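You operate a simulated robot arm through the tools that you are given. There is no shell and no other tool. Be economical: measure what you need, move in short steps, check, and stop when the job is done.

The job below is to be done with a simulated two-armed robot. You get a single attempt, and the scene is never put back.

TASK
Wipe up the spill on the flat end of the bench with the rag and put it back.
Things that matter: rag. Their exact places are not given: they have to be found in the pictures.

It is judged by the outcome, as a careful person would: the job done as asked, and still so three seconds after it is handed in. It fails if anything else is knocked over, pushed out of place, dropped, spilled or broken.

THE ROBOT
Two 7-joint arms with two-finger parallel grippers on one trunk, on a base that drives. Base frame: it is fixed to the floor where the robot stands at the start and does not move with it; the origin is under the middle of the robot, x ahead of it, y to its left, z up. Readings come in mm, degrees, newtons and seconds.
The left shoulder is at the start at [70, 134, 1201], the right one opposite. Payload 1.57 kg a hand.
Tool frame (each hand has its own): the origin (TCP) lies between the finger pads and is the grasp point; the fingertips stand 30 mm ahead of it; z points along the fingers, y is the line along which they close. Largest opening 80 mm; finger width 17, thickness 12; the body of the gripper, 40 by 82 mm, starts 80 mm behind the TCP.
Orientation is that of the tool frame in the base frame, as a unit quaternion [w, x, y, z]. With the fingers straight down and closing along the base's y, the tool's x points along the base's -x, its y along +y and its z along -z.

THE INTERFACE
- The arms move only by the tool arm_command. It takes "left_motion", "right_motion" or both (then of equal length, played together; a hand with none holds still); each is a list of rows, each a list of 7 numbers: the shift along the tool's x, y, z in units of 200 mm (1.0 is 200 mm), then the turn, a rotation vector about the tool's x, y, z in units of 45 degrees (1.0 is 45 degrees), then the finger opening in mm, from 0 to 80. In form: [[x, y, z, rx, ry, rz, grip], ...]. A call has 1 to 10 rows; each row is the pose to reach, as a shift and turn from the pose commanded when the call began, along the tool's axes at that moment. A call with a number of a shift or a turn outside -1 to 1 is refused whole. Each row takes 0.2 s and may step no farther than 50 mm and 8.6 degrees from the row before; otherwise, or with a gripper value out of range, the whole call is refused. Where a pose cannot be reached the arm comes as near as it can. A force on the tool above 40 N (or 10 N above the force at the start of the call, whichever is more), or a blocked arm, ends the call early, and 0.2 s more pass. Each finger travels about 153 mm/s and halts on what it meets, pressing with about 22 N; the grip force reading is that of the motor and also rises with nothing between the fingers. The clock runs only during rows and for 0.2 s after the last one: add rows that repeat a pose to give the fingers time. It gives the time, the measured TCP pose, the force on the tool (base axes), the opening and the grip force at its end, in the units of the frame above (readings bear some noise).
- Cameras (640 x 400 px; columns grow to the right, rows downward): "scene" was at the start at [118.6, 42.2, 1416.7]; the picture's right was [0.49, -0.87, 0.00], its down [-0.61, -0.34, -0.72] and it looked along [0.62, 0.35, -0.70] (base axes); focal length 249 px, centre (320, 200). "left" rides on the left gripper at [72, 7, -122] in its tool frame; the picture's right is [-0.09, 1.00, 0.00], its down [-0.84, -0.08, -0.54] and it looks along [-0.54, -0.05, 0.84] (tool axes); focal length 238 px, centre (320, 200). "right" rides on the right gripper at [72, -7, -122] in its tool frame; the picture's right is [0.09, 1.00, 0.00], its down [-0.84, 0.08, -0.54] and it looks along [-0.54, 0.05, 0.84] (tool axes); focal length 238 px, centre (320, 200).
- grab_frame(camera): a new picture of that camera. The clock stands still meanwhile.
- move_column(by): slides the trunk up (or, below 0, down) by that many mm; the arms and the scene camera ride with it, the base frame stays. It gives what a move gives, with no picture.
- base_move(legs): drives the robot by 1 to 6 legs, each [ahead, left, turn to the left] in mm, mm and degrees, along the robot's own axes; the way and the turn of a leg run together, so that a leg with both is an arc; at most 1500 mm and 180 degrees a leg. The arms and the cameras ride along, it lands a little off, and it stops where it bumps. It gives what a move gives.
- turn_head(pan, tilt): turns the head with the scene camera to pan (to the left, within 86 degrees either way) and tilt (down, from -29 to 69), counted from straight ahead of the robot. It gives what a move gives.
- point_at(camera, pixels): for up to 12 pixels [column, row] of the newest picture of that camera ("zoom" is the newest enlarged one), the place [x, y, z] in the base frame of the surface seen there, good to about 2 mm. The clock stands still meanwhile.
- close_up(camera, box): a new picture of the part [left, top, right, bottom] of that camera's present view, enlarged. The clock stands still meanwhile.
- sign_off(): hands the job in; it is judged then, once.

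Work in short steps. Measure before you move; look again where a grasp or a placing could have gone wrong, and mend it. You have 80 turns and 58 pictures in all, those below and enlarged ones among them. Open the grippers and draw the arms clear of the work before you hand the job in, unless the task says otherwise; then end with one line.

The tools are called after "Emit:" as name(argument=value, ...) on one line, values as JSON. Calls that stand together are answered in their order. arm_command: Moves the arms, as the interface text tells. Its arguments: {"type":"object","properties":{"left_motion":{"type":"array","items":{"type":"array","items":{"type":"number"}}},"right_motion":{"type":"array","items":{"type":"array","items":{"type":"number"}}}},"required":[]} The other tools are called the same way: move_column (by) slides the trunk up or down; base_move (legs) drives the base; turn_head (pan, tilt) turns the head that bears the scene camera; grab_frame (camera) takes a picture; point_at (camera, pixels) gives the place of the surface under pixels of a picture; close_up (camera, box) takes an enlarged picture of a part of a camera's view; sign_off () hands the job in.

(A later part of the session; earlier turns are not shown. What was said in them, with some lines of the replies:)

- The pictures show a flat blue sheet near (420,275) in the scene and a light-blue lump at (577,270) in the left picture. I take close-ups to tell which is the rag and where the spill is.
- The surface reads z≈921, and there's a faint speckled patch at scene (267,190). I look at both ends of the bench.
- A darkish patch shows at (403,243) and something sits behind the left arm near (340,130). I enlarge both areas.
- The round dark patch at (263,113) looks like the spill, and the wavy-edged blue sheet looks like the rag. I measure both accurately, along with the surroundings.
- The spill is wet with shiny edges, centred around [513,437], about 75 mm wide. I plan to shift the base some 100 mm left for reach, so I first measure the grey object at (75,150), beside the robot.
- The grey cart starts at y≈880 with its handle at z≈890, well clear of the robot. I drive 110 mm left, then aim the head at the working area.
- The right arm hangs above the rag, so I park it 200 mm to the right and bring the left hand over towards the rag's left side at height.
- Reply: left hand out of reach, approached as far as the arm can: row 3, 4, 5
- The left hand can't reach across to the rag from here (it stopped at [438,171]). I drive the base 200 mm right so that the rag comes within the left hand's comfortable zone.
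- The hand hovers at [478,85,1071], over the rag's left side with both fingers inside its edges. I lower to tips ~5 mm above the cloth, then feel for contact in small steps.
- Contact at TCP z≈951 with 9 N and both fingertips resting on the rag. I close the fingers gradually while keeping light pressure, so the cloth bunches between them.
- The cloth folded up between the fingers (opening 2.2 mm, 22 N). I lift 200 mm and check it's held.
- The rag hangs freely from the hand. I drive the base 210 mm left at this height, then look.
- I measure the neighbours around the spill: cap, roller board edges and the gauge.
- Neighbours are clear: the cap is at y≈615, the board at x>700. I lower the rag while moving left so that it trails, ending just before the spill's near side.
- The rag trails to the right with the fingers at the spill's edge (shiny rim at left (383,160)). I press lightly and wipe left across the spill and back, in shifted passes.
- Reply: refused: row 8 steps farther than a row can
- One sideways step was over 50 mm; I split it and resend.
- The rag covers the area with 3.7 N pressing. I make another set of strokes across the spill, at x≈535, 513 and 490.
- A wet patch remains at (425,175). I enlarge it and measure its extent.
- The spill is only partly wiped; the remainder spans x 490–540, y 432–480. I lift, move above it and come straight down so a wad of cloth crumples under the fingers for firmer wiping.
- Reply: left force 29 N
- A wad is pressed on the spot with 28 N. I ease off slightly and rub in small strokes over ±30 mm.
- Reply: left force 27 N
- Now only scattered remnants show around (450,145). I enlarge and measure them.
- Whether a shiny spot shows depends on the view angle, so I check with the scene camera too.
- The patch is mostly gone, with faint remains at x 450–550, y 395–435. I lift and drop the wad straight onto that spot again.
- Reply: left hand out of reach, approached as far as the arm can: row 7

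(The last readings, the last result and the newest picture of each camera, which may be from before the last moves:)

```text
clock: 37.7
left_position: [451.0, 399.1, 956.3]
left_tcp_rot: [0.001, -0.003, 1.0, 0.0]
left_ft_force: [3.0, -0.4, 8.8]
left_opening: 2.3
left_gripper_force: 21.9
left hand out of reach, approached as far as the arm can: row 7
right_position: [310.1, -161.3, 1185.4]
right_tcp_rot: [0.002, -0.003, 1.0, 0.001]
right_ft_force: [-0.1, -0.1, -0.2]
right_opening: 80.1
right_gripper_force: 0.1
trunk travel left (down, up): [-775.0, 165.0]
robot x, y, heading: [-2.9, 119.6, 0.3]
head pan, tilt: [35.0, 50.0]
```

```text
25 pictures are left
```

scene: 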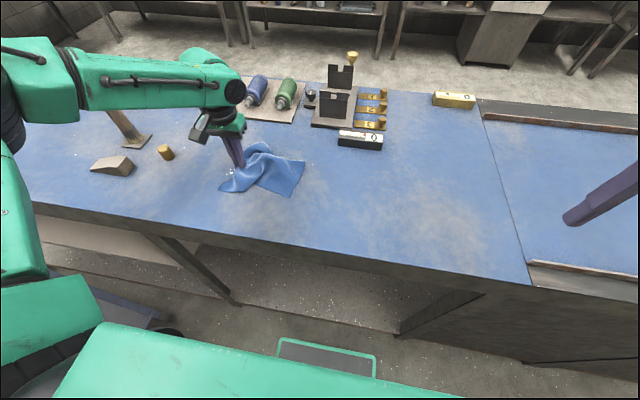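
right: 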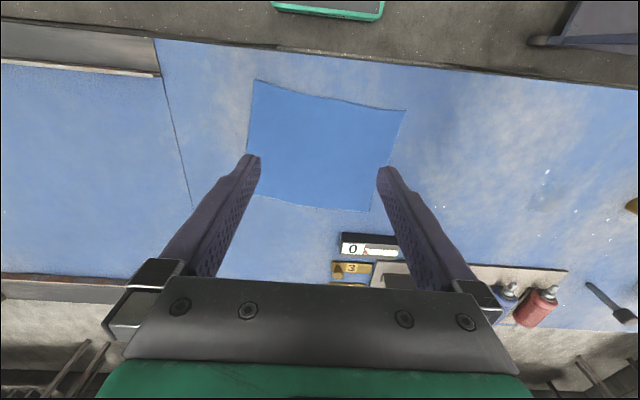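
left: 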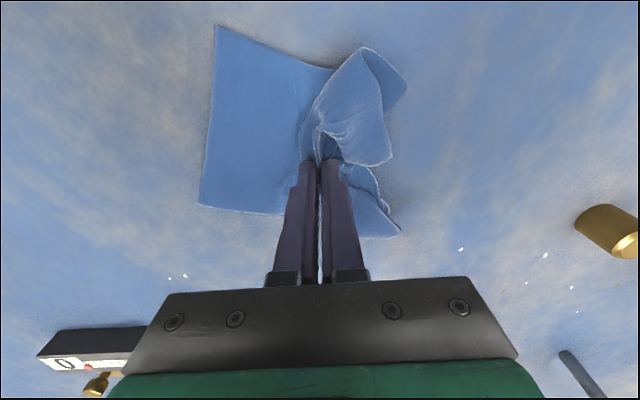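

The wad slid over the spot at ~9 N. I do one more set with slightly more pressure, then draw right to look.

Emit:
arm_command(left_motion=[[-0.1, 0.12, 0.005, 0, 0, 0, 0], [-0.3, 0.12, 0.007, 0, 0, 0, 0], [-0.45, 0.15, 0.007, 0, 0, 0, 0], [-0.45, 0.0, 0.007, 0, 0, 0, 0], [-0.25, 0.0, 0.007, 0, 0, 0, 0], [-0.05, 0.0, 0.007, 0, 0, 0, 0], [0.0, 0.18, 0.007, 0, 0, 0, 0], [-0.2, 0.18, 0.007, 0, 0, 0, 0], [-0.4, 0.2, 0.007, 0, 0, 0, 0], [-0.4, 0.06, 0.007, 0, 0, 0, 0]])

Emit:
arm_command(left_motion=[[0.0, -0.2, 0, 0, 0, 0, 0], [0.0, -0.4, -0.05, 0, 0, 0, 0], [0, -0.6, -0.1, 0, 0, 0, 0]])

Emit:
grab_frame(camera="left")

Emit:
close_up(camera="scene", box=[230, 80, 430, 220])

```text
clock: 39.9
left_position: [527.8, 410.9, 956.0]
left_tcp_rot: [0.001, -0.004, 1.0, 0.0]
left_ft_force: [0.8, 4.2, 12.5]
left_opening: 1.9
left_gripper_force: 22.2
right_position: [308.3, -162.6, 1185.1]
right_tcp_rot: [0.001, -0.003, 1.0, 0.002]
right_ft_force: [0.3, -0.8, 0.3]
right_opening: 80.1
right_gripper_force: 0.0
trunk travel left (down, up): [-775.0, 165.0]
robot x, y, heading: [-0.3, 122.6, 0.3]
head pan, tilt: [35.0, 50.0]
```

```text
clock: 40.7
left_position: [520.8, 293.8, 978.4]
left_tcp_rot: [0.001, -0.002, 1.0, -0.001]
left_ft_force: [-0.5, 0.3, 0.0]
left_opening: 2.0
left_gripper_force: 21.7
left hand out of reach, approached as far as the arm can: row 3
right_position: [309.1, -162.2, 1186.1]
right_tcp_rot: [0.002, -0.003, 1.0, 0.0]
right_ft_force: [-0.4, 1.0, -0.9]
right_opening: 79.6
right_gripper_force: 0.0
trunk travel left (down, up): [-775.0, 165.0]
robot x, y, heading: [-3.4, 125.3, 0.2]
head pan, tilt: [35.0, 50.0]
```

```text
24 pictures are left
```

left: 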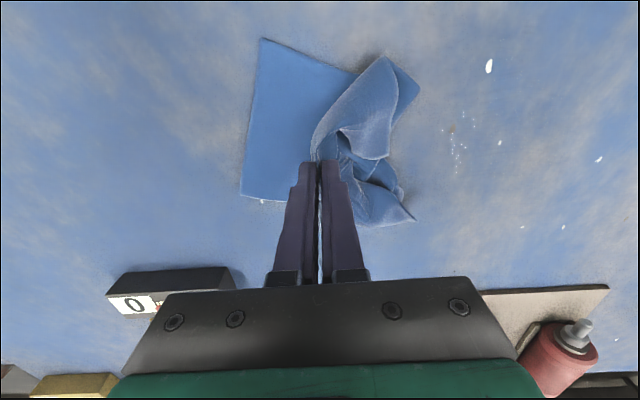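

```text
2.86 times, centred on (330, 150) of scene
```

zoom: 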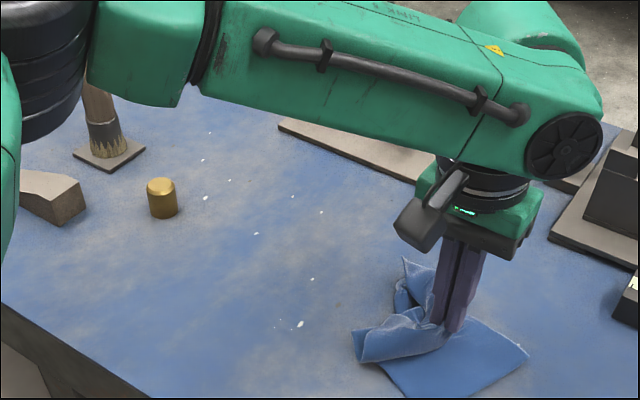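

Nearly gone: only small droplets remain near left (457,145). I enlarge and measure these.

Emit:
close_up(camera="left", box=[410, 40, 550, 200])

Emit:
point_at(camera="left", pixels=[[490, 66], [450, 130], [457, 165], [475, 115], [463, 145], [443, 130], [470, 130]])

```text
2.50 times, centred on (480, 120) of left
```

zoom: 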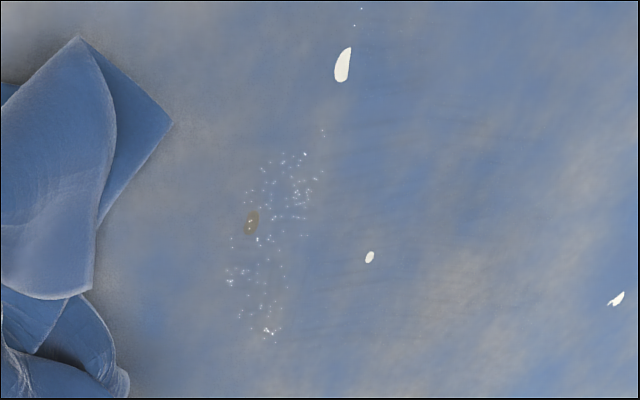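

```text
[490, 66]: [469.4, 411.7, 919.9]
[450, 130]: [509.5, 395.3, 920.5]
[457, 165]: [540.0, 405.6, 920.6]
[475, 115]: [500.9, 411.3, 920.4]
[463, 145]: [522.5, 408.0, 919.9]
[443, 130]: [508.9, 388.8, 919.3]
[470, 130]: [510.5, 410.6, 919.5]
```

Faint droplets remain at x 450–545, y 388–418. One more wad drop and strokes, slightly wider, centred at y≈400.

Emit:
arm_command(left_motion=[[0, 0.1, -0.2, 0, 0, 0, 0], [0, 0.2, -0.35, 0, 0, 0, 0], [0.0, 0.35, -0.48, 0, 0, 0, 0], [0.0, 0.5, -0.48, 0, 0, 0, 0], [0, 0.54, -0.48, 0, 0, 0, 0], [0, 0.54, -0.3, 0, 0, 0, 0], [0, 0.54, -0.1, 0, 0, 0, 0], [0, 0.54, 0.05, 0, 0, 0, 0], [0, 0.54, 0.11, 0, 0, 0, 0]])

Emit:
arm_command(left_motion=[[-0.15, 0, 0.005, 0, 0, 0, 0], [0, 0.05, 0.005, 0, 0, 0, 0], [0.2, 0.08, 0.005, 0, 0, 0, 0], [0.38, 0.1, 0.005, 0, 0, 0, 0], [0.2, 0.0, 0.005, 0, 0, 0, 0], [0.0, -0.02, 0.005, 0, 0, 0, 0], [-0.15, -0.04, 0.005, 0, 0, 0, 0], [0.0, -0.1, 0.005, 0, 0, 0, 0], [0.2, -0.08, 0.005, 0, 0, 0, 0], [0.3, 0.05, 0.005, 0, 0, 0, 0]])

Emit:
arm_command(left_motion=[[-0.15, 0.0, 0, 0, 0, 0, 0], [-0.35, -0.03, 0, 0, 0, 0, 0], [-0.4, -0.1, 0, 0, 0, 0, 0], [-0.25, -0.15, 0, 0, 0, 0, 0], [-0.25, -0.35, -0.05, 0, 0, 0, 0], [-0.25, -0.5, -0.2, 0, 0, 0, 0], [-0.25, -0.5, -0.4, 0, 0, 0, 0], [-0.2, -0.5, -0.6, 0, 0, 0, 0], [-0.2, -0.5, -0.8, 0, 0, 0, 0], [-0.2, -0.5, -0.95, 0, 0, 0, 0]])

Emit:
grab_frame(camera="left")

Emit:
close_up(camera="scene", box=[230, 80, 430, 220])

```text
clock: 42.7
left_position: [519.7, 403.8, 956.1]
left_tcp_rot: [0.002, -0.003, 1.0, 0.0]
left_ft_force: [1.3, 0.4, 6.3]
left_opening: 2.5
left_gripper_force: 22.3
right_position: [308.8, -162.0, 1185.6]
right_tcp_rot: [0.0, -0.003, 1.0, 0.001]
right_ft_force: [0.8, 0.5, 0.8]
right_opening: 79.8
right_gripper_force: 0.0
trunk travel left (down, up): [-775.0, 165.0]
robot x, y, heading: [1.9, 125.1, 0.3]
head pan, tilt: [35.0, 50.0]
```

```text
clock: 44.9
left_position: [458.9, 415.3, 955.1]
left_tcp_rot: [0.0, -0.002, 1.0, -0.002]
left_ft_force: [0.9, -3.6, 12.3]
left_opening: 2.2
left_gripper_force: 22.3
right_position: [309.1, -161.9, 1185.2]
right_tcp_rot: [0.001, -0.003, 1.0, 0.001]
right_ft_force: [0.2, -0.4, -0.3]
right_opening: 80.4
right_gripper_force: 0.0
trunk travel left (down, up): [-775.0, 165.0]
robot x, y, heading: [-1.7, 122.5, 0.4]
head pan, tilt: [35.0, 50.0]
```

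```text
clock: 47.1
left_position: [499.8, 315.0, 1144.1]
left_tcp_rot: [0.001, -0.003, 1.0, -0.001]
left_ft_force: [0.8, -0.1, -0.2]
left_opening: 2.3
left_gripper_force: 22.0
right_position: [309.8, -161.1, 1185.0]
right_tcp_rot: [0.0, -0.002, 1.0, 0.0]
right_ft_force: [0.0, -0.7, -0.1]
right_opening: 80.2
right_gripper_force: 0.1
trunk travel left (down, up): [-775.0, 165.0]
robot x, y, heading: [-2.1, 122.8, 0.4]
head pan, tilt: [35.0, 50.0]
```

```text
21 pictures are left
```

left: 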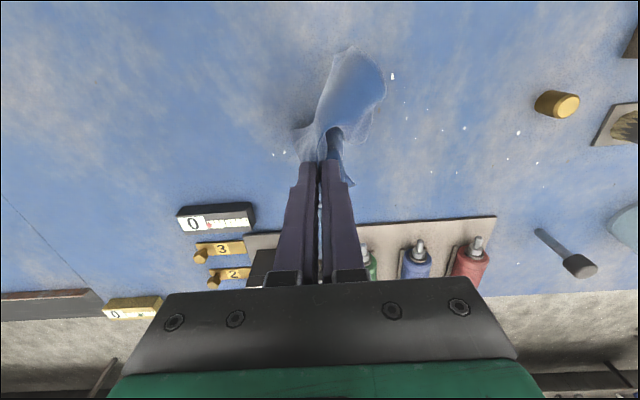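

```text
2.86 times, centred on (330, 150) of scene
```

zoom: 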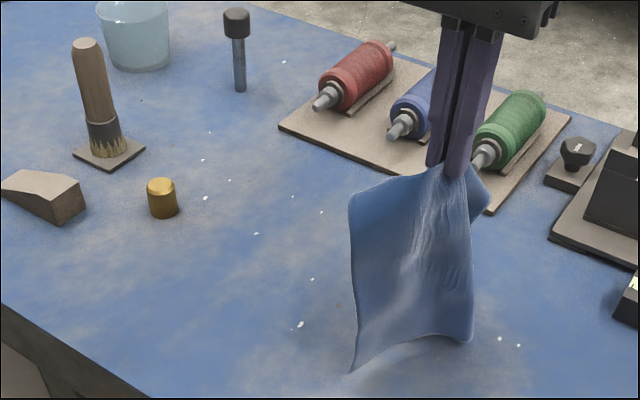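

From the scene camera the bench looks dry. I enlarge the left view at the old spill spot to make sure.

Emit:
close_up(camera="left", box=[370, 50, 500, 200])

Emit:
close_up(camera="scene", box=[280, 130, 360, 210])

```text
2.67 times, centred on (435, 125) of left
```

zoom: 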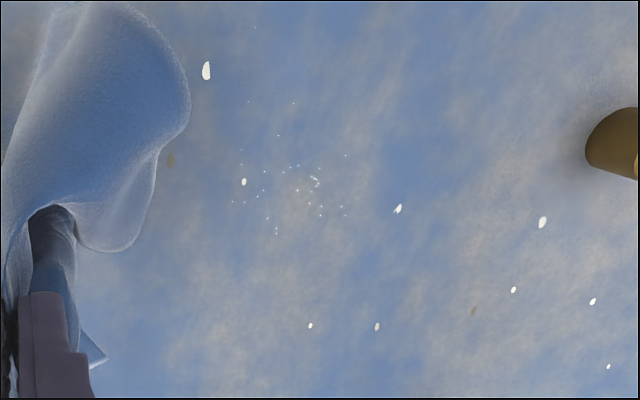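

```text
5.00 times, centred on (320, 170) of scene
```

zoom: 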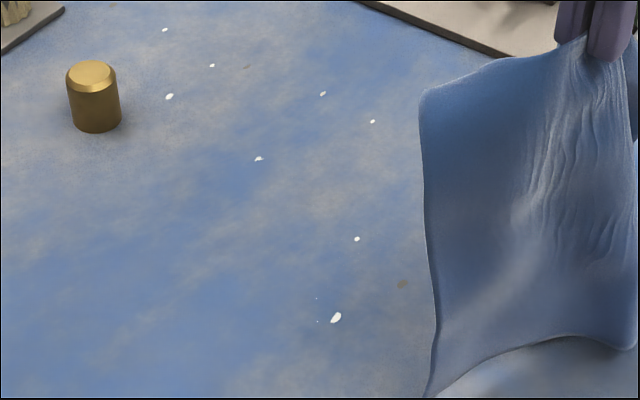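

A few tiny glints remain around zoom (300,185). I measure them for a last wipe.

Emit:
point_at(camera="left", pixels=[[428, 119], [404, 127], [445, 109], [416, 137], [406, 105], [440, 128]])

```text
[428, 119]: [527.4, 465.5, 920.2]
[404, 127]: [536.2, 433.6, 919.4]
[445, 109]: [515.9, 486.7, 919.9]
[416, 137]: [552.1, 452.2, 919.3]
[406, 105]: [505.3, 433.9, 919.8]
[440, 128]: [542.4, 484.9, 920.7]
```

The glints lie in x 505–552, y 430–487. I drop the wad at [528,460] and rub firmly over that box.

Emit:
arm_command(left_motion=[[-0.05, 0.2, 0.0, 0, 0, 0, 0], [-0.1, 0.4, 0.05, 0, 0, 0, 0], [-0.14, 0.6, 0.1, 0, 0, 0, 0], [-0.14, 0.725, 0.2, 0, 0, 0, 0], [-0.14, 0.725, 0.35, 0, 0, 0, 0], [-0.14, 0.725, 0.5, 0, 0, 0, 0], [-0.14, 0.725, 0.7, 0, 0, 0, 0], [-0.14, 0.725, 0.85, 0, 0, 0, 0], [-0.14, 0.725, 0.93, 0, 0, 0, 0], [-0.14, 0.725, 0.945, 0, 0, 0, 0]])

Emit:
arm_command(left_motion=[[-0.12, 0.1, 0, 0, 0, 0, 0], [0.05, 0.14, 0, 0, 0, 0, 0], [0.15, 0.12, 0, 0, 0, 0, 0], [0.15, 0.02, 0, 0, 0, 0, 0], [0, 0.04, 0, 0, 0, 0, 0], [-0.15, 0.04, 0, 0, 0, 0, 0], [-0.15, -0.08, 0, 0, 0, 0, 0], [0.03, -0.08, 0, 0, 0, 0, 0], [0.15, -0.08, 0, 0, 0, 0, 0], [0.15, -0.18, 0, 0, 0, 0, 0]])

Emit:
arm_command(left_motion=[[-0.15, 0.0, 0, 0, 0, 0, 0], [-0.3, 0.0, 0, 0, 0, 0, 0], [-0.3, 0.15, 0, 0, 0, 0, 0], [-0.15, 0.2, 0, 0, 0, 0, 0], [-0.15, 0.0, 0, 0, 0, 0, 0], [-0.1, -0.15, 0, 0, 0, 0, 0], [-0.05, -0.3, -0.05, 0, 0, 0, 0], [0, -0.4, -0.2, 0, 0, 0, 0], [0, -0.5, -0.4, 0, 0, 0, 0], [0, -0.55, -0.6, 0, 0, 0, 0]])

Emit:
arm_command(left_motion=[[0.1, -0.05, -0.2, 0, 0, 0, 0], [0.1, -0.05, -0.37, 0, 0, 0, 0], [0.1, -0.05, -0.37, 0, 0, 0, 0]])

Emit:
grab_frame(camera="left")

```text
clock: 49.3
left_position: [529.3, 458.9, 956.8]
left_tcp_rot: [0.0, -0.003, 1.0, 0.001]
left_ft_force: [-0.4, 0.9, 2.4]
left_opening: 1.9
left_gripper_force: 21.7
right_position: [310.0, -161.4, 1184.4]
right_tcp_rot: [0.0, -0.002, 1.0, 0.0]
right_ft_force: [-0.6, -0.5, -0.4]
right_opening: 80.1
right_gripper_force: 0.0
trunk travel left (down, up): [-775.0, 165.0]
robot x, y, heading: [1.1, 123.7, 0.4]
head pan, tilt: [35.0, 50.0]
```

```text
clock: 51.5
left_position: [497.3, 423.1, 956.6]
left_tcp_rot: [0.0, -0.002, 1.0, 0.002]
left_ft_force: [-1.7, 0.5, 1.2]
left_opening: 2.3
left_gripper_force: 21.8
left hand out of reach, approached as far as the arm can: row 6
right_position: [311.3, -163.8, 1184.1]
right_tcp_rot: [-0.001, -0.003, 1.0, 0.001]
right_ft_force: [0.0, -0.8, 1.0]
right_opening: 79.9
right_gripper_force: 0.0
trunk travel left (down, up): [-775.0, 165.0]
robot x, y, heading: [0.2, 124.7, 0.1]
head pan, tilt: [35.0, 50.0]
```

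```text
clock: 53.7
left_position: [498.1, 314.7, 1074.1]
left_tcp_rot: [0.0, -0.002, 1.0, 0.0]
left_ft_force: [-0.3, -0.2, -0.7]
left_opening: 2.1
left_gripper_force: 22.6
left hand out of reach, approached as far as the arm can: row 2, 3
right_position: [310.4, -162.9, 1184.4]
right_tcp_rot: [0.0, -0.003, 1.0, 0.001]
right_ft_force: [-0.4, -0.2, -0.6]
right_opening: 80.1
right_gripper_force: 0.1
trunk travel left (down, up): [-775.0, 165.0]
robot x, y, heading: [-1.9, 123.4, 0.5]
head pan, tilt: [35.0, 50.0]
```

```text
clock: 54.5
left_position: [479.5, 305.1, 1147.3]
left_tcp_rot: [0.0, -0.003, 1.0, -0.001]
left_ft_force: [-0.4, -0.4, 0.6]
left_opening: 2.3
left_gripper_force: 22.3
right_position: [311.4, -162.2, 1185.2]
right_tcp_rot: [0.0, -0.002, 1.0, 0.0]
right_ft_force: [0.3, -0.5, 0.1]
right_opening: 80.1
right_gripper_force: 0.2
trunk travel left (down, up): [-775.0, 165.0]
robot x, y, heading: [2.3, 120.9, 0.3]
head pan, tilt: [35.0, 50.0]
```

```text
17 pictures are left
```

left: 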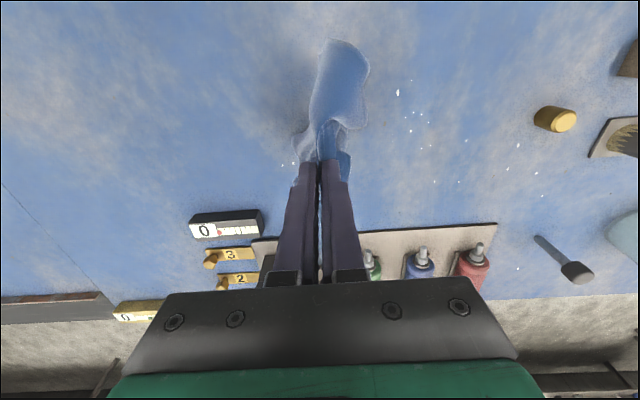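

Emit:
close_up(camera="left", box=[370, 60, 500, 190])

Emit:
point_at(camera="left", pixels=[[410, 113], [422, 117], [411, 131], [429, 132], [397, 92], [419, 145]])

```text
3.08 times, centred on (435, 125) of left
```

zoom: 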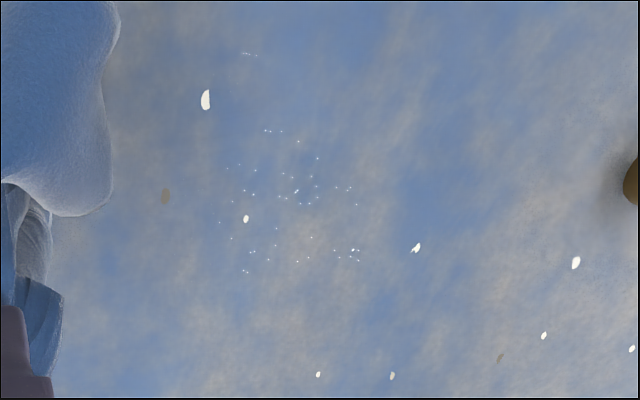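

```text
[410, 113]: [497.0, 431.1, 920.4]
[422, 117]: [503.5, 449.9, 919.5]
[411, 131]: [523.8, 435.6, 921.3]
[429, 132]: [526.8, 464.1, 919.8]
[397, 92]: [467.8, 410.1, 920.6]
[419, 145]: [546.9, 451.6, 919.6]
```

Only sparse pin-point droplets remain, since the last pass pressed with only ~2 N. I shift the base 60 mm left for better reach and wipe once more, firmer.

Emit:
base_move(legs=[[0, 60, 0]])

Emit:
arm_command(left_motion=[[-0.1, 0.2, 0.1, 0, 0, 0, 0], [-0.2, 0.4, 0.15, 0, 0, 0, 0], [-0.2, 0.45, 0.3, 0, 0, 0, 0], [-0.2, 0.45, 0.4, 0, 0, 0, 0], [-0.2, 0.45, 0.5, 0, 0, 0, 0], [-0.2, 0.45, 0.7, 0, 0, 0, 0], [-0.2, 0.45, 0.85, 0, 0, 0, 0], [-0.2, 0.45, 0.95, 0, 0, 0, 0], [-0.2, 0.45, 0.97, 0, 0, 0, 0]])

```text
clock: 55.5
left_position: [479.1, 358.6, 1149.2]
left_tcp_rot: [0.0, -0.001, 1.0, 0.002]
left_ft_force: [0.5, -1.2, -0.8]
left_opening: 2.3
left_gripper_force: 21.7
right_position: [310.2, -108.5, 1183.0]
right_tcp_rot: [0.001, -0.002, 1.0, 0.004]
right_ft_force: [0.4, -0.7, 0.1]
right_opening: 80.0
right_gripper_force: 0.1
trunk travel left (down, up): [-775.0, 165.0]
robot x, y, heading: [-2.2, 183.9, 0.4]
head pan, tilt: [35.0, 50.0]
```

```text
clock: 57.5
left_position: [517.5, 454.7, 953.9]
left_tcp_rot: [0.003, -0.002, 1.0, 0.0]
left_ft_force: [1.1, 1.2, 6.4]
left_opening: 2.4
left_gripper_force: 22.1
right_position: [309.5, -101.9, 1186.3]
right_tcp_rot: [0.002, -0.002, 1.0, 0.001]
right_ft_force: [0.7, 0.5, 0.7]
right_opening: 79.9
right_gripper_force: 0.1
trunk travel left (down, up): [-775.0, 165.0]
robot x, y, heading: [-2.7, 185.5, 0.3]
head pan, tilt: [35.0, 50.0]
```

Pressing at 6 N at [517,455]. I add 1 mm and sweep the box with close-spaced lines along x.

Emit:
arm_command(left_motion=[[-0.18, 0.15, 0.005, 0, 0, 0, 0], [0.02, 0.16, 0.007, 0, 0, 0, 0], [0.2, 0.16, 0.007, 0, 0, 0, 0], [0.2, 0.06, 0.007, 0, 0, 0, 0], [0.0, 0.06, 0.007, 0, 0, 0, 0], [-0.18, 0.06, 0.007, 0, 0, 0, 0], [-0.18, -0.04, 0.007, 0, 0, 0, 0], [0.02, -0.04, 0.007, 0, 0, 0, 0], [0.2, -0.04, 0.007, 0, 0, 0, 0], [0.2, -0.14, 0.007, 0, 0, 0, 0]])

Emit:
arm_command(left_motion=[[-0.2, 0, 0, 0, 0, 0, 0], [-0.38, 0, 0, 0, 0, 0, 0], [-0.38, -0.1, 0, 0, 0, 0, 0], [-0.2, -0.1, 0, 0, 0, 0, 0], [0, -0.1, 0, 0, 0, 0, 0], [0.15, -0.05, 0, 0, 0, 0, 0], [0.15, 0.1, 0, 0, 0, 0, 0], [-0.05, 0.2, 0, 0, 0, 0, 0], [-0.2, 0.3, 0, 0, 0, 0, 0], [-0.2, 0.1, 0, 0, 0, 0, 0]])

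Emit:
arm_command(left_motion=[[0, -0.2, 0, 0, 0, 0, 0], [0, -0.35, -0.1, 0, 0, 0, 0], [0.0, -0.5, -0.25, 0, 0, 0, 0], [0.0, -0.6, -0.4, 0, 0, 0, 0], [0, -0.6, -0.6, 0, 0, 0, 0], [0.1, -0.6, -0.8, 0, 0, 0, 0], [0.15, -0.6, -0.97, 0, 0, 0, 0], [0.15, -0.6, -0.97, 0, 0, 0, 0]])

Emit:
close_up(camera="left", box=[370, 50, 500, 180])

```text
clock: 59.7
left_position: [475.8, 425.2, 952.9]
left_tcp_rot: [0.002, -0.003, 1.0, 0.001]
left_ft_force: [-1.4, 5.2, 21.9]
left_opening: 2.2
left_gripper_force: 21.9
left hand out of reach, approached as far as the arm can: row 6, 7
right_position: [307.7, -104.0, 1186.4]
right_tcp_rot: [0.002, -0.002, 1.0, 0.001]
right_ft_force: [-1.1, 0.3, -0.4]
right_opening: 80.3
right_gripper_force: 0.2
trunk travel left (down, up): [-775.0, 165.0]
robot x, y, heading: [-2.6, 183.9, 0.4]
head pan, tilt: [35.0, 50.0]
```

```text
clock: 61.9
left_position: [515.9, 445.1, 954.4]
left_tcp_rot: [0.002, -0.002, 1.0, 0.001]
left_ft_force: [-0.5, 2.9, 12.4]
left_opening: 2.3
left_gripper_force: 21.9
left hand out of reach, approached as far as the arm can: row 2, 3
right_position: [308.9, -103.8, 1183.3]
right_tcp_rot: [0.001, -0.003, 1.0, 0.001]
right_ft_force: [0.4, 0.0, -0.4]
right_opening: 80.1
right_gripper_force: 0.2
trunk travel left (down, up): [-775.0, 165.0]
robot x, y, heading: [-4.1, 179.8, 0.2]
head pan, tilt: [35.0, 50.0]
```

```text
clock: 63.7
left_position: [492.6, 327.7, 1147.0]
left_tcp_rot: [0.001, -0.002, 1.0, -0.001]
left_ft_force: [0.6, 0.3, -0.1]
left_opening: 2.2
left_gripper_force: 21.8
right_position: [310.3, -102.5, 1184.3]
right_tcp_rot: [-0.001, -0.002, 1.0, -0.001]
right_ft_force: [0.1, -1.1, 0.9]
right_opening: 79.8
right_gripper_force: 0.1
trunk travel left (down, up): [-775.0, 165.0]
robot x, y, heading: [-1.3, 183.0, 0.4]
head pan, tilt: [35.0, 50.0]
```

```text
3.08 times, centred on (435, 115) of left
```

zoom: 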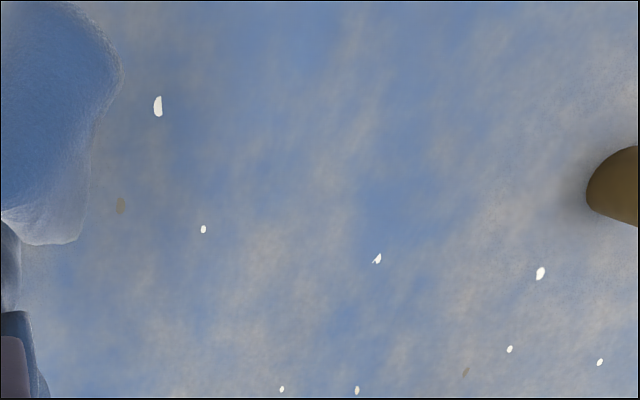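

The spot is clean; only the bench's own white flecks remain. I drive back right 340 mm, carrying the rag high.

Emit:
base_move(legs=[[0, -340, 0]])

Emit:
turn_head(pan=10, tilt=55)

Emit:
grab_frame(camera="scene")

```text
clock: 65.9
left_position: [492.9, -8.7, 1146.7]
left_tcp_rot: [0.001, -0.001, 1.0, -0.001]
left_ft_force: [-0.3, 0.0, -0.8]
left_opening: 2.2
left_gripper_force: 21.9
right_position: [311.2, -436.4, 1186.3]
right_tcp_rot: [0.0, -0.001, 1.0, 0.001]
right_ft_force: [-0.9, 0.2, -0.7]
right_opening: 80.0
right_gripper_force: 0.1
trunk travel left (down, up): [-775.0, 165.0]
robot x, y, heading: [-1.3, -152.3, 0.1]
head pan, tilt: [35.0, 50.0]
```

```text
clock: 66.8
left_position: [490.8, -12.1, 1147.3]
left_tcp_rot: [0.0, 0.0, 1.0, 0.0]
left_ft_force: [-0.1, 0.5, 0.1]
left_opening: 2.0
left_gripper_force: 21.6
right_position: [310.2, -440.2, 1185.2]
right_tcp_rot: [-0.001, 0.0, 1.0, 0.001]
right_ft_force: [0.5, 0.1, 0.2]
right_opening: 80.1
right_gripper_force: 0.1
trunk travel left (down, up): [-775.0, 165.0]
robot x, y, heading: [0.1, -154.0, 0.4]
head pan, tilt: [10.0, 55.0]
```

```text
14 pictures are left
```

scene: 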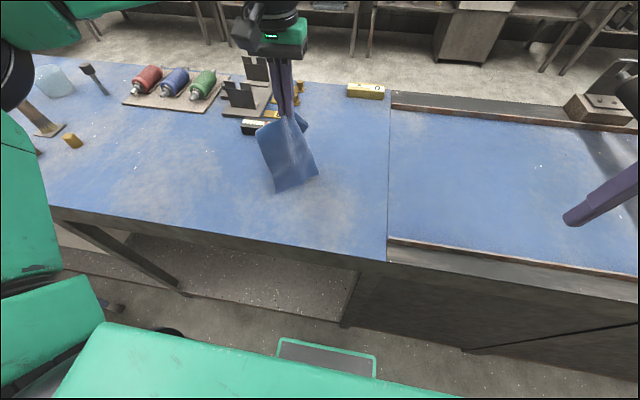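

The rag hangs well; I drive 80 mm further right, so that I can lay it down with its free edge first.

Emit:
base_move(legs=[[0, -80, 0]])

Emit:
arm_command(left_motion=[[0.07, 0, 0.1, 0, 0, 0, 0], [0.07, 0.05, 0.25, 0, 0, 0, 0], [0.07, 0.15, 0.4, 0, 0, 0, 0], [0.07, 0.28, 0.55, 0, 0, 0, 0], [0.07, 0.42, 0.7, 0, 0, 0, 0], [0.07, 0.58, 0.83, 0, 0, 0, 0], [0.07, 0.74, 0.92, 0, 0, 0, 0], [0.07, 0.84, 0.965, 0, 0, 0, 0]])

Emit:
grab_frame(camera="scene")

```text
clock: 67.8
left_position: [490.9, -86.7, 1146.0]
left_tcp_rot: [0.0, -0.001, 1.0, -0.002]
left_ft_force: [-0.2, 1.3, -1.0]
left_opening: 2.2
left_gripper_force: 22.1
right_position: [311.3, -513.8, 1186.2]
right_tcp_rot: [0.001, -0.001, 1.0, -0.002]
right_ft_force: [0.0, -0.3, 0.6]
right_opening: 79.9
right_gripper_force: 0.0
trunk travel left (down, up): [-775.0, 165.0]
robot x, y, heading: [0.9, -236.0, 0.0]
head pan, tilt: [10.0, 55.0]
```

```text
clock: 69.6
left_position: [477.7, 77.3, 954.4]
left_tcp_rot: [0.001, 0.0, 1.0, -0.001]
left_ft_force: [0.8, -0.6, 0.3]
left_opening: 2.2
left_gripper_force: 21.6
right_position: [310.8, -517.3, 1185.7]
right_tcp_rot: [0.0, -0.002, 1.0, 0.0]
right_ft_force: [-0.4, -0.2, -0.5]
right_opening: 80.0
right_gripper_force: 0.1
trunk travel left (down, up): [-775.0, 165.0]
robot x, y, heading: [-0.4, -230.3, -0.1]
head pan, tilt: [10.0, 55.0]
```

```text
13 pictures are left
```

scene: 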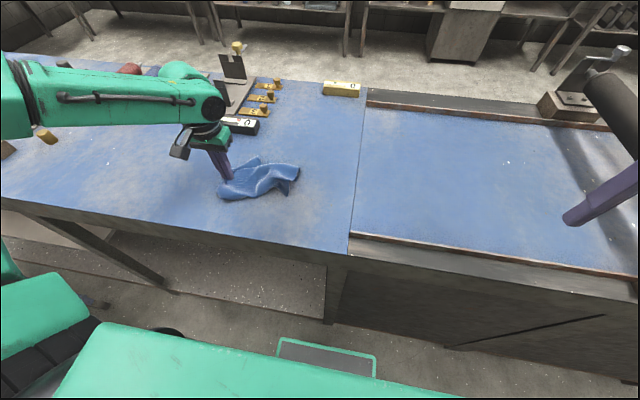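

The rag is down but wrinkled. I check its extent and look from the left hand.

Emit:
point_at(camera="scene", pixels=[[299, 168], [288, 194], [222, 196], [257, 157], [245, 185], [610, 110]])

Emit:
grab_frame(camera="left")

```text
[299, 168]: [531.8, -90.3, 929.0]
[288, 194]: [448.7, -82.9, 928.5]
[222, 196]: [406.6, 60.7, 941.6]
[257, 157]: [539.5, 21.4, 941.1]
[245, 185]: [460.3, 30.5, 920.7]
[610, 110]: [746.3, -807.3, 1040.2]
```

```text
12 pictures are left
```

left: 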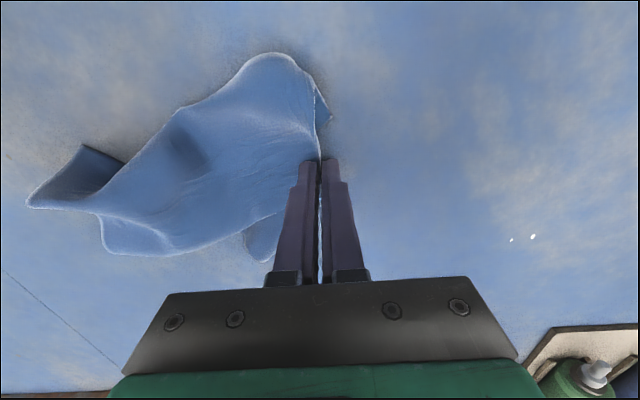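

The rag lies within its old footprint (y −90…80). I lower slightly and open the fingers slowly so they spread the bunched fold, then rise.

Emit:
arm_command(left_motion=[[0, 0, 0.015, 0, 0, 0, 0], [0, 0, 0.015, 0, 0, 0, 10], [0, 0, 0.015, 0, 0, 0, 25], [0, 0, 0.015, 0, 0, 0, 40], [0, 0, 0.015, 0, 0, 0, 55], [0, 0, 0.0, 0, 0, 0, 55], [0, 0, -0.1, 0, 0, 0, 55], [0, 0, -0.3, 0, 0, 0, 55], [0, 0, -0.5, 0, 0, 0, 55], [0, 0, -0.7, 0, 0, 0, 55]])

Emit:
grab_frame(camera="left")

Emit:
close_up(camera="scene", box=[150, 100, 350, 240])

```text
clock: 71.8
left_position: [477.5, 78.9, 1096.6]
left_tcp_rot: [0.0, -0.002, 1.0, 0.0]
left_ft_force: [-0.2, -0.1, 0.3]
left_opening: 55.2
left_gripper_force: 0.0
right_position: [310.8, -518.2, 1185.4]
right_tcp_rot: [0.0, -0.002, 1.0, 0.0]
right_ft_force: [0.3, -1.4, -0.1]
right_opening: 79.7
right_gripper_force: 0.1
trunk travel left (down, up): [-775.0, 165.0]
robot x, y, heading: [-0.0, -232.4, 0.2]
head pan, tilt: [10.0, 55.0]
```

```text
11 pictures are left
```

left: 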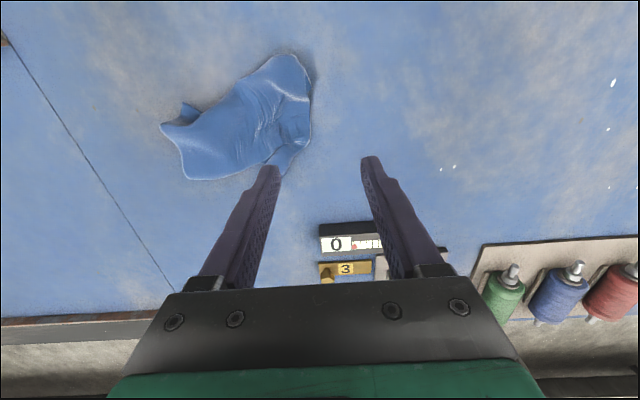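

```text
2.86 times, centred on (250, 170) of scene
```

zoom: 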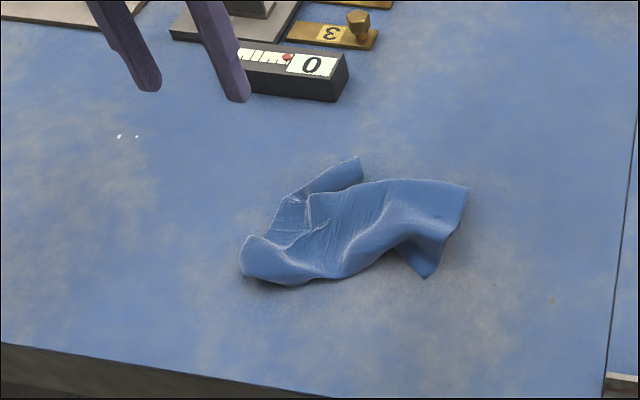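

The rag is released and lies in its place, somewhat crumpled. I measure it against the original footprint (centre about [471,0]).

Emit:
point_at(camera="zoom", pixels=[[242, 260], [360, 160], [468, 188], [425, 275], [300, 283], [345, 230], [300, 200]])

```text
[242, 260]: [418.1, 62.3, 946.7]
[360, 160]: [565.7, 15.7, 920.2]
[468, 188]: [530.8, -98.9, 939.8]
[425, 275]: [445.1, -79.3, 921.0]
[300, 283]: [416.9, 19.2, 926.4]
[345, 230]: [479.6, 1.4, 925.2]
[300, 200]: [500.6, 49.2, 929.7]
```

The rag's centre is about [480, 0], matching its original place. I raise the left hand, drive back near the start and take a last look.

Emit:
arm_command(left_motion=[[0, 0.1, -0.2, 0, 0, 0, 55], [0.1, 0.3, -0.35, 0, 0, 0, 80], [0.2, 0.5, -0.35, 0, 0, 0, 80], [0.3, 0.7, -0.35, 0, 0, 0, 80]])

Emit:
base_move(legs=[[0, 200, 0]])

Emit:
turn_head(pan=25, tilt=48)

Emit:
grab_frame(camera="scene")

Emit:
grab_frame(camera="left")

```text
refused: row 2 steps farther than a row can; nothing moved
```

```text
clock: 73.4
left_position: [479.3, 275.1, 1095.3]
left_tcp_rot: [0.001, 0.0, 1.0, 0.001]
left_ft_force: [-1.2, 0.7, -0.1]
left_opening: 54.8
left_gripper_force: 0.1
right_position: [309.6, -321.1, 1184.6]
right_tcp_rot: [0.0, 0.002, 1.0, 0.001]
right_ft_force: [0.1, 1.0, 0.4]
right_opening: 79.9
right_gripper_force: 0.1
trunk travel left (down, up): [-775.0, 165.0]
robot x, y, heading: [0.2, -29.5, 0.1]
head pan, tilt: [10.0, 55.0]
```

```text
clock: 74.2
left_position: [478.1, 277.8, 1094.1]
left_tcp_rot: [0.0, 0.001, 1.0, -0.002]
left_ft_force: [0.0, 0.1, -0.6]
left_opening: 54.9
left_gripper_force: 0.0
right_position: [309.2, -317.2, 1184.5]
right_tcp_rot: [0.0, 0.002, 1.0, 0.001]
right_ft_force: [-0.1, 0.9, -0.2]
right_opening: 80.0
right_gripper_force: 0.1
trunk travel left (down, up): [-775.0, 165.0]
robot x, y, heading: [-1.4, -33.2, -0.4]
head pan, tilt: [25.0, 48.0]
```

```text
9 pictures are left
```

scene: 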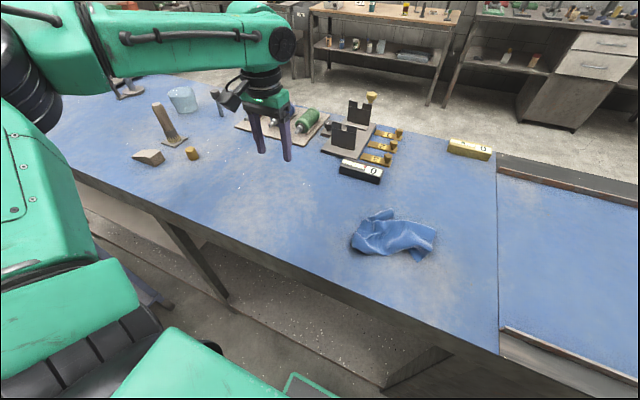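

```text
8 pictures are left
```

left: 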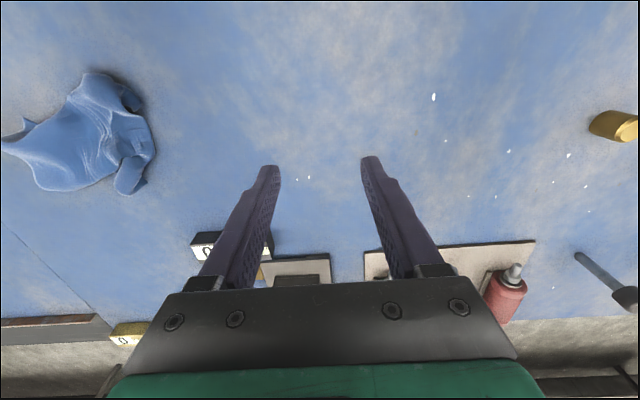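

The bench is clean where the spill was, the rag lies in its place and everything else stands undisturbed. I raise the left hand clear.

Emit:
arm_command(left_motion=[[0, 0.0, -0.2, 0, 0, 0, 55], [0.1, 0.1, -0.35, 0, 0, 0, 80], [0.2, 0.25, -0.35, 0, 0, 0, 80], [0.35, 0.4, -0.35, 0, 0, 0, 80], [0.45, 0.5, -0.35, 0, 0, 0, 80]])

Emit:
close_up(camera="scene", box=[180, 120, 340, 240])

```text
clock: 75.4
left_position: [387.8, 379.9, 1163.9]
left_tcp_rot: [0.0, 0.002, 1.0, -0.001]
left_ft_force: [-0.8, -0.6, -1.2]
left_opening: 80.2
left_gripper_force: 0.1
right_position: [308.4, -318.6, 1185.1]
right_tcp_rot: [0.001, 0.001, 1.0, 0.0]
right_ft_force: [0.2, 0.2, 0.0]
right_opening: 80.0
right_gripper_force: 0.1
trunk travel left (down, up): [-775.0, 165.0]
robot x, y, heading: [1.8, -32.7, -0.1]
head pan, tilt: [25.0, 48.0]
```

```text
3.33 times, centred on (260, 180) of scene
```

zoom: 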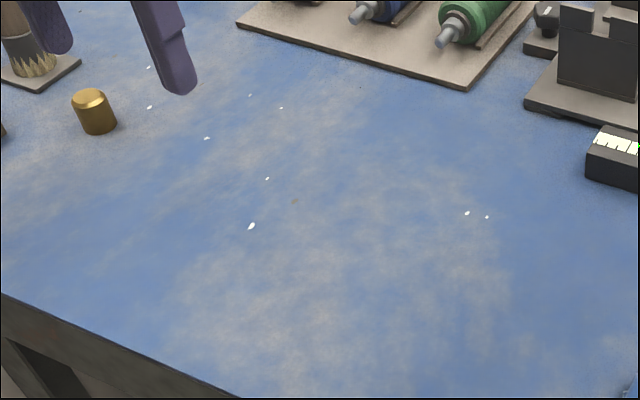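

The close-up shows a dry bench with only its own flecks, and both hands are open and clear. I hand the job in.

Emit:
sign_off()

```text
The job is handed in.
```

I wiped up the spill and put the rag back where it was, though it lies crumpled instead of flat; nothing else looked moved, and both hands are open and clear.
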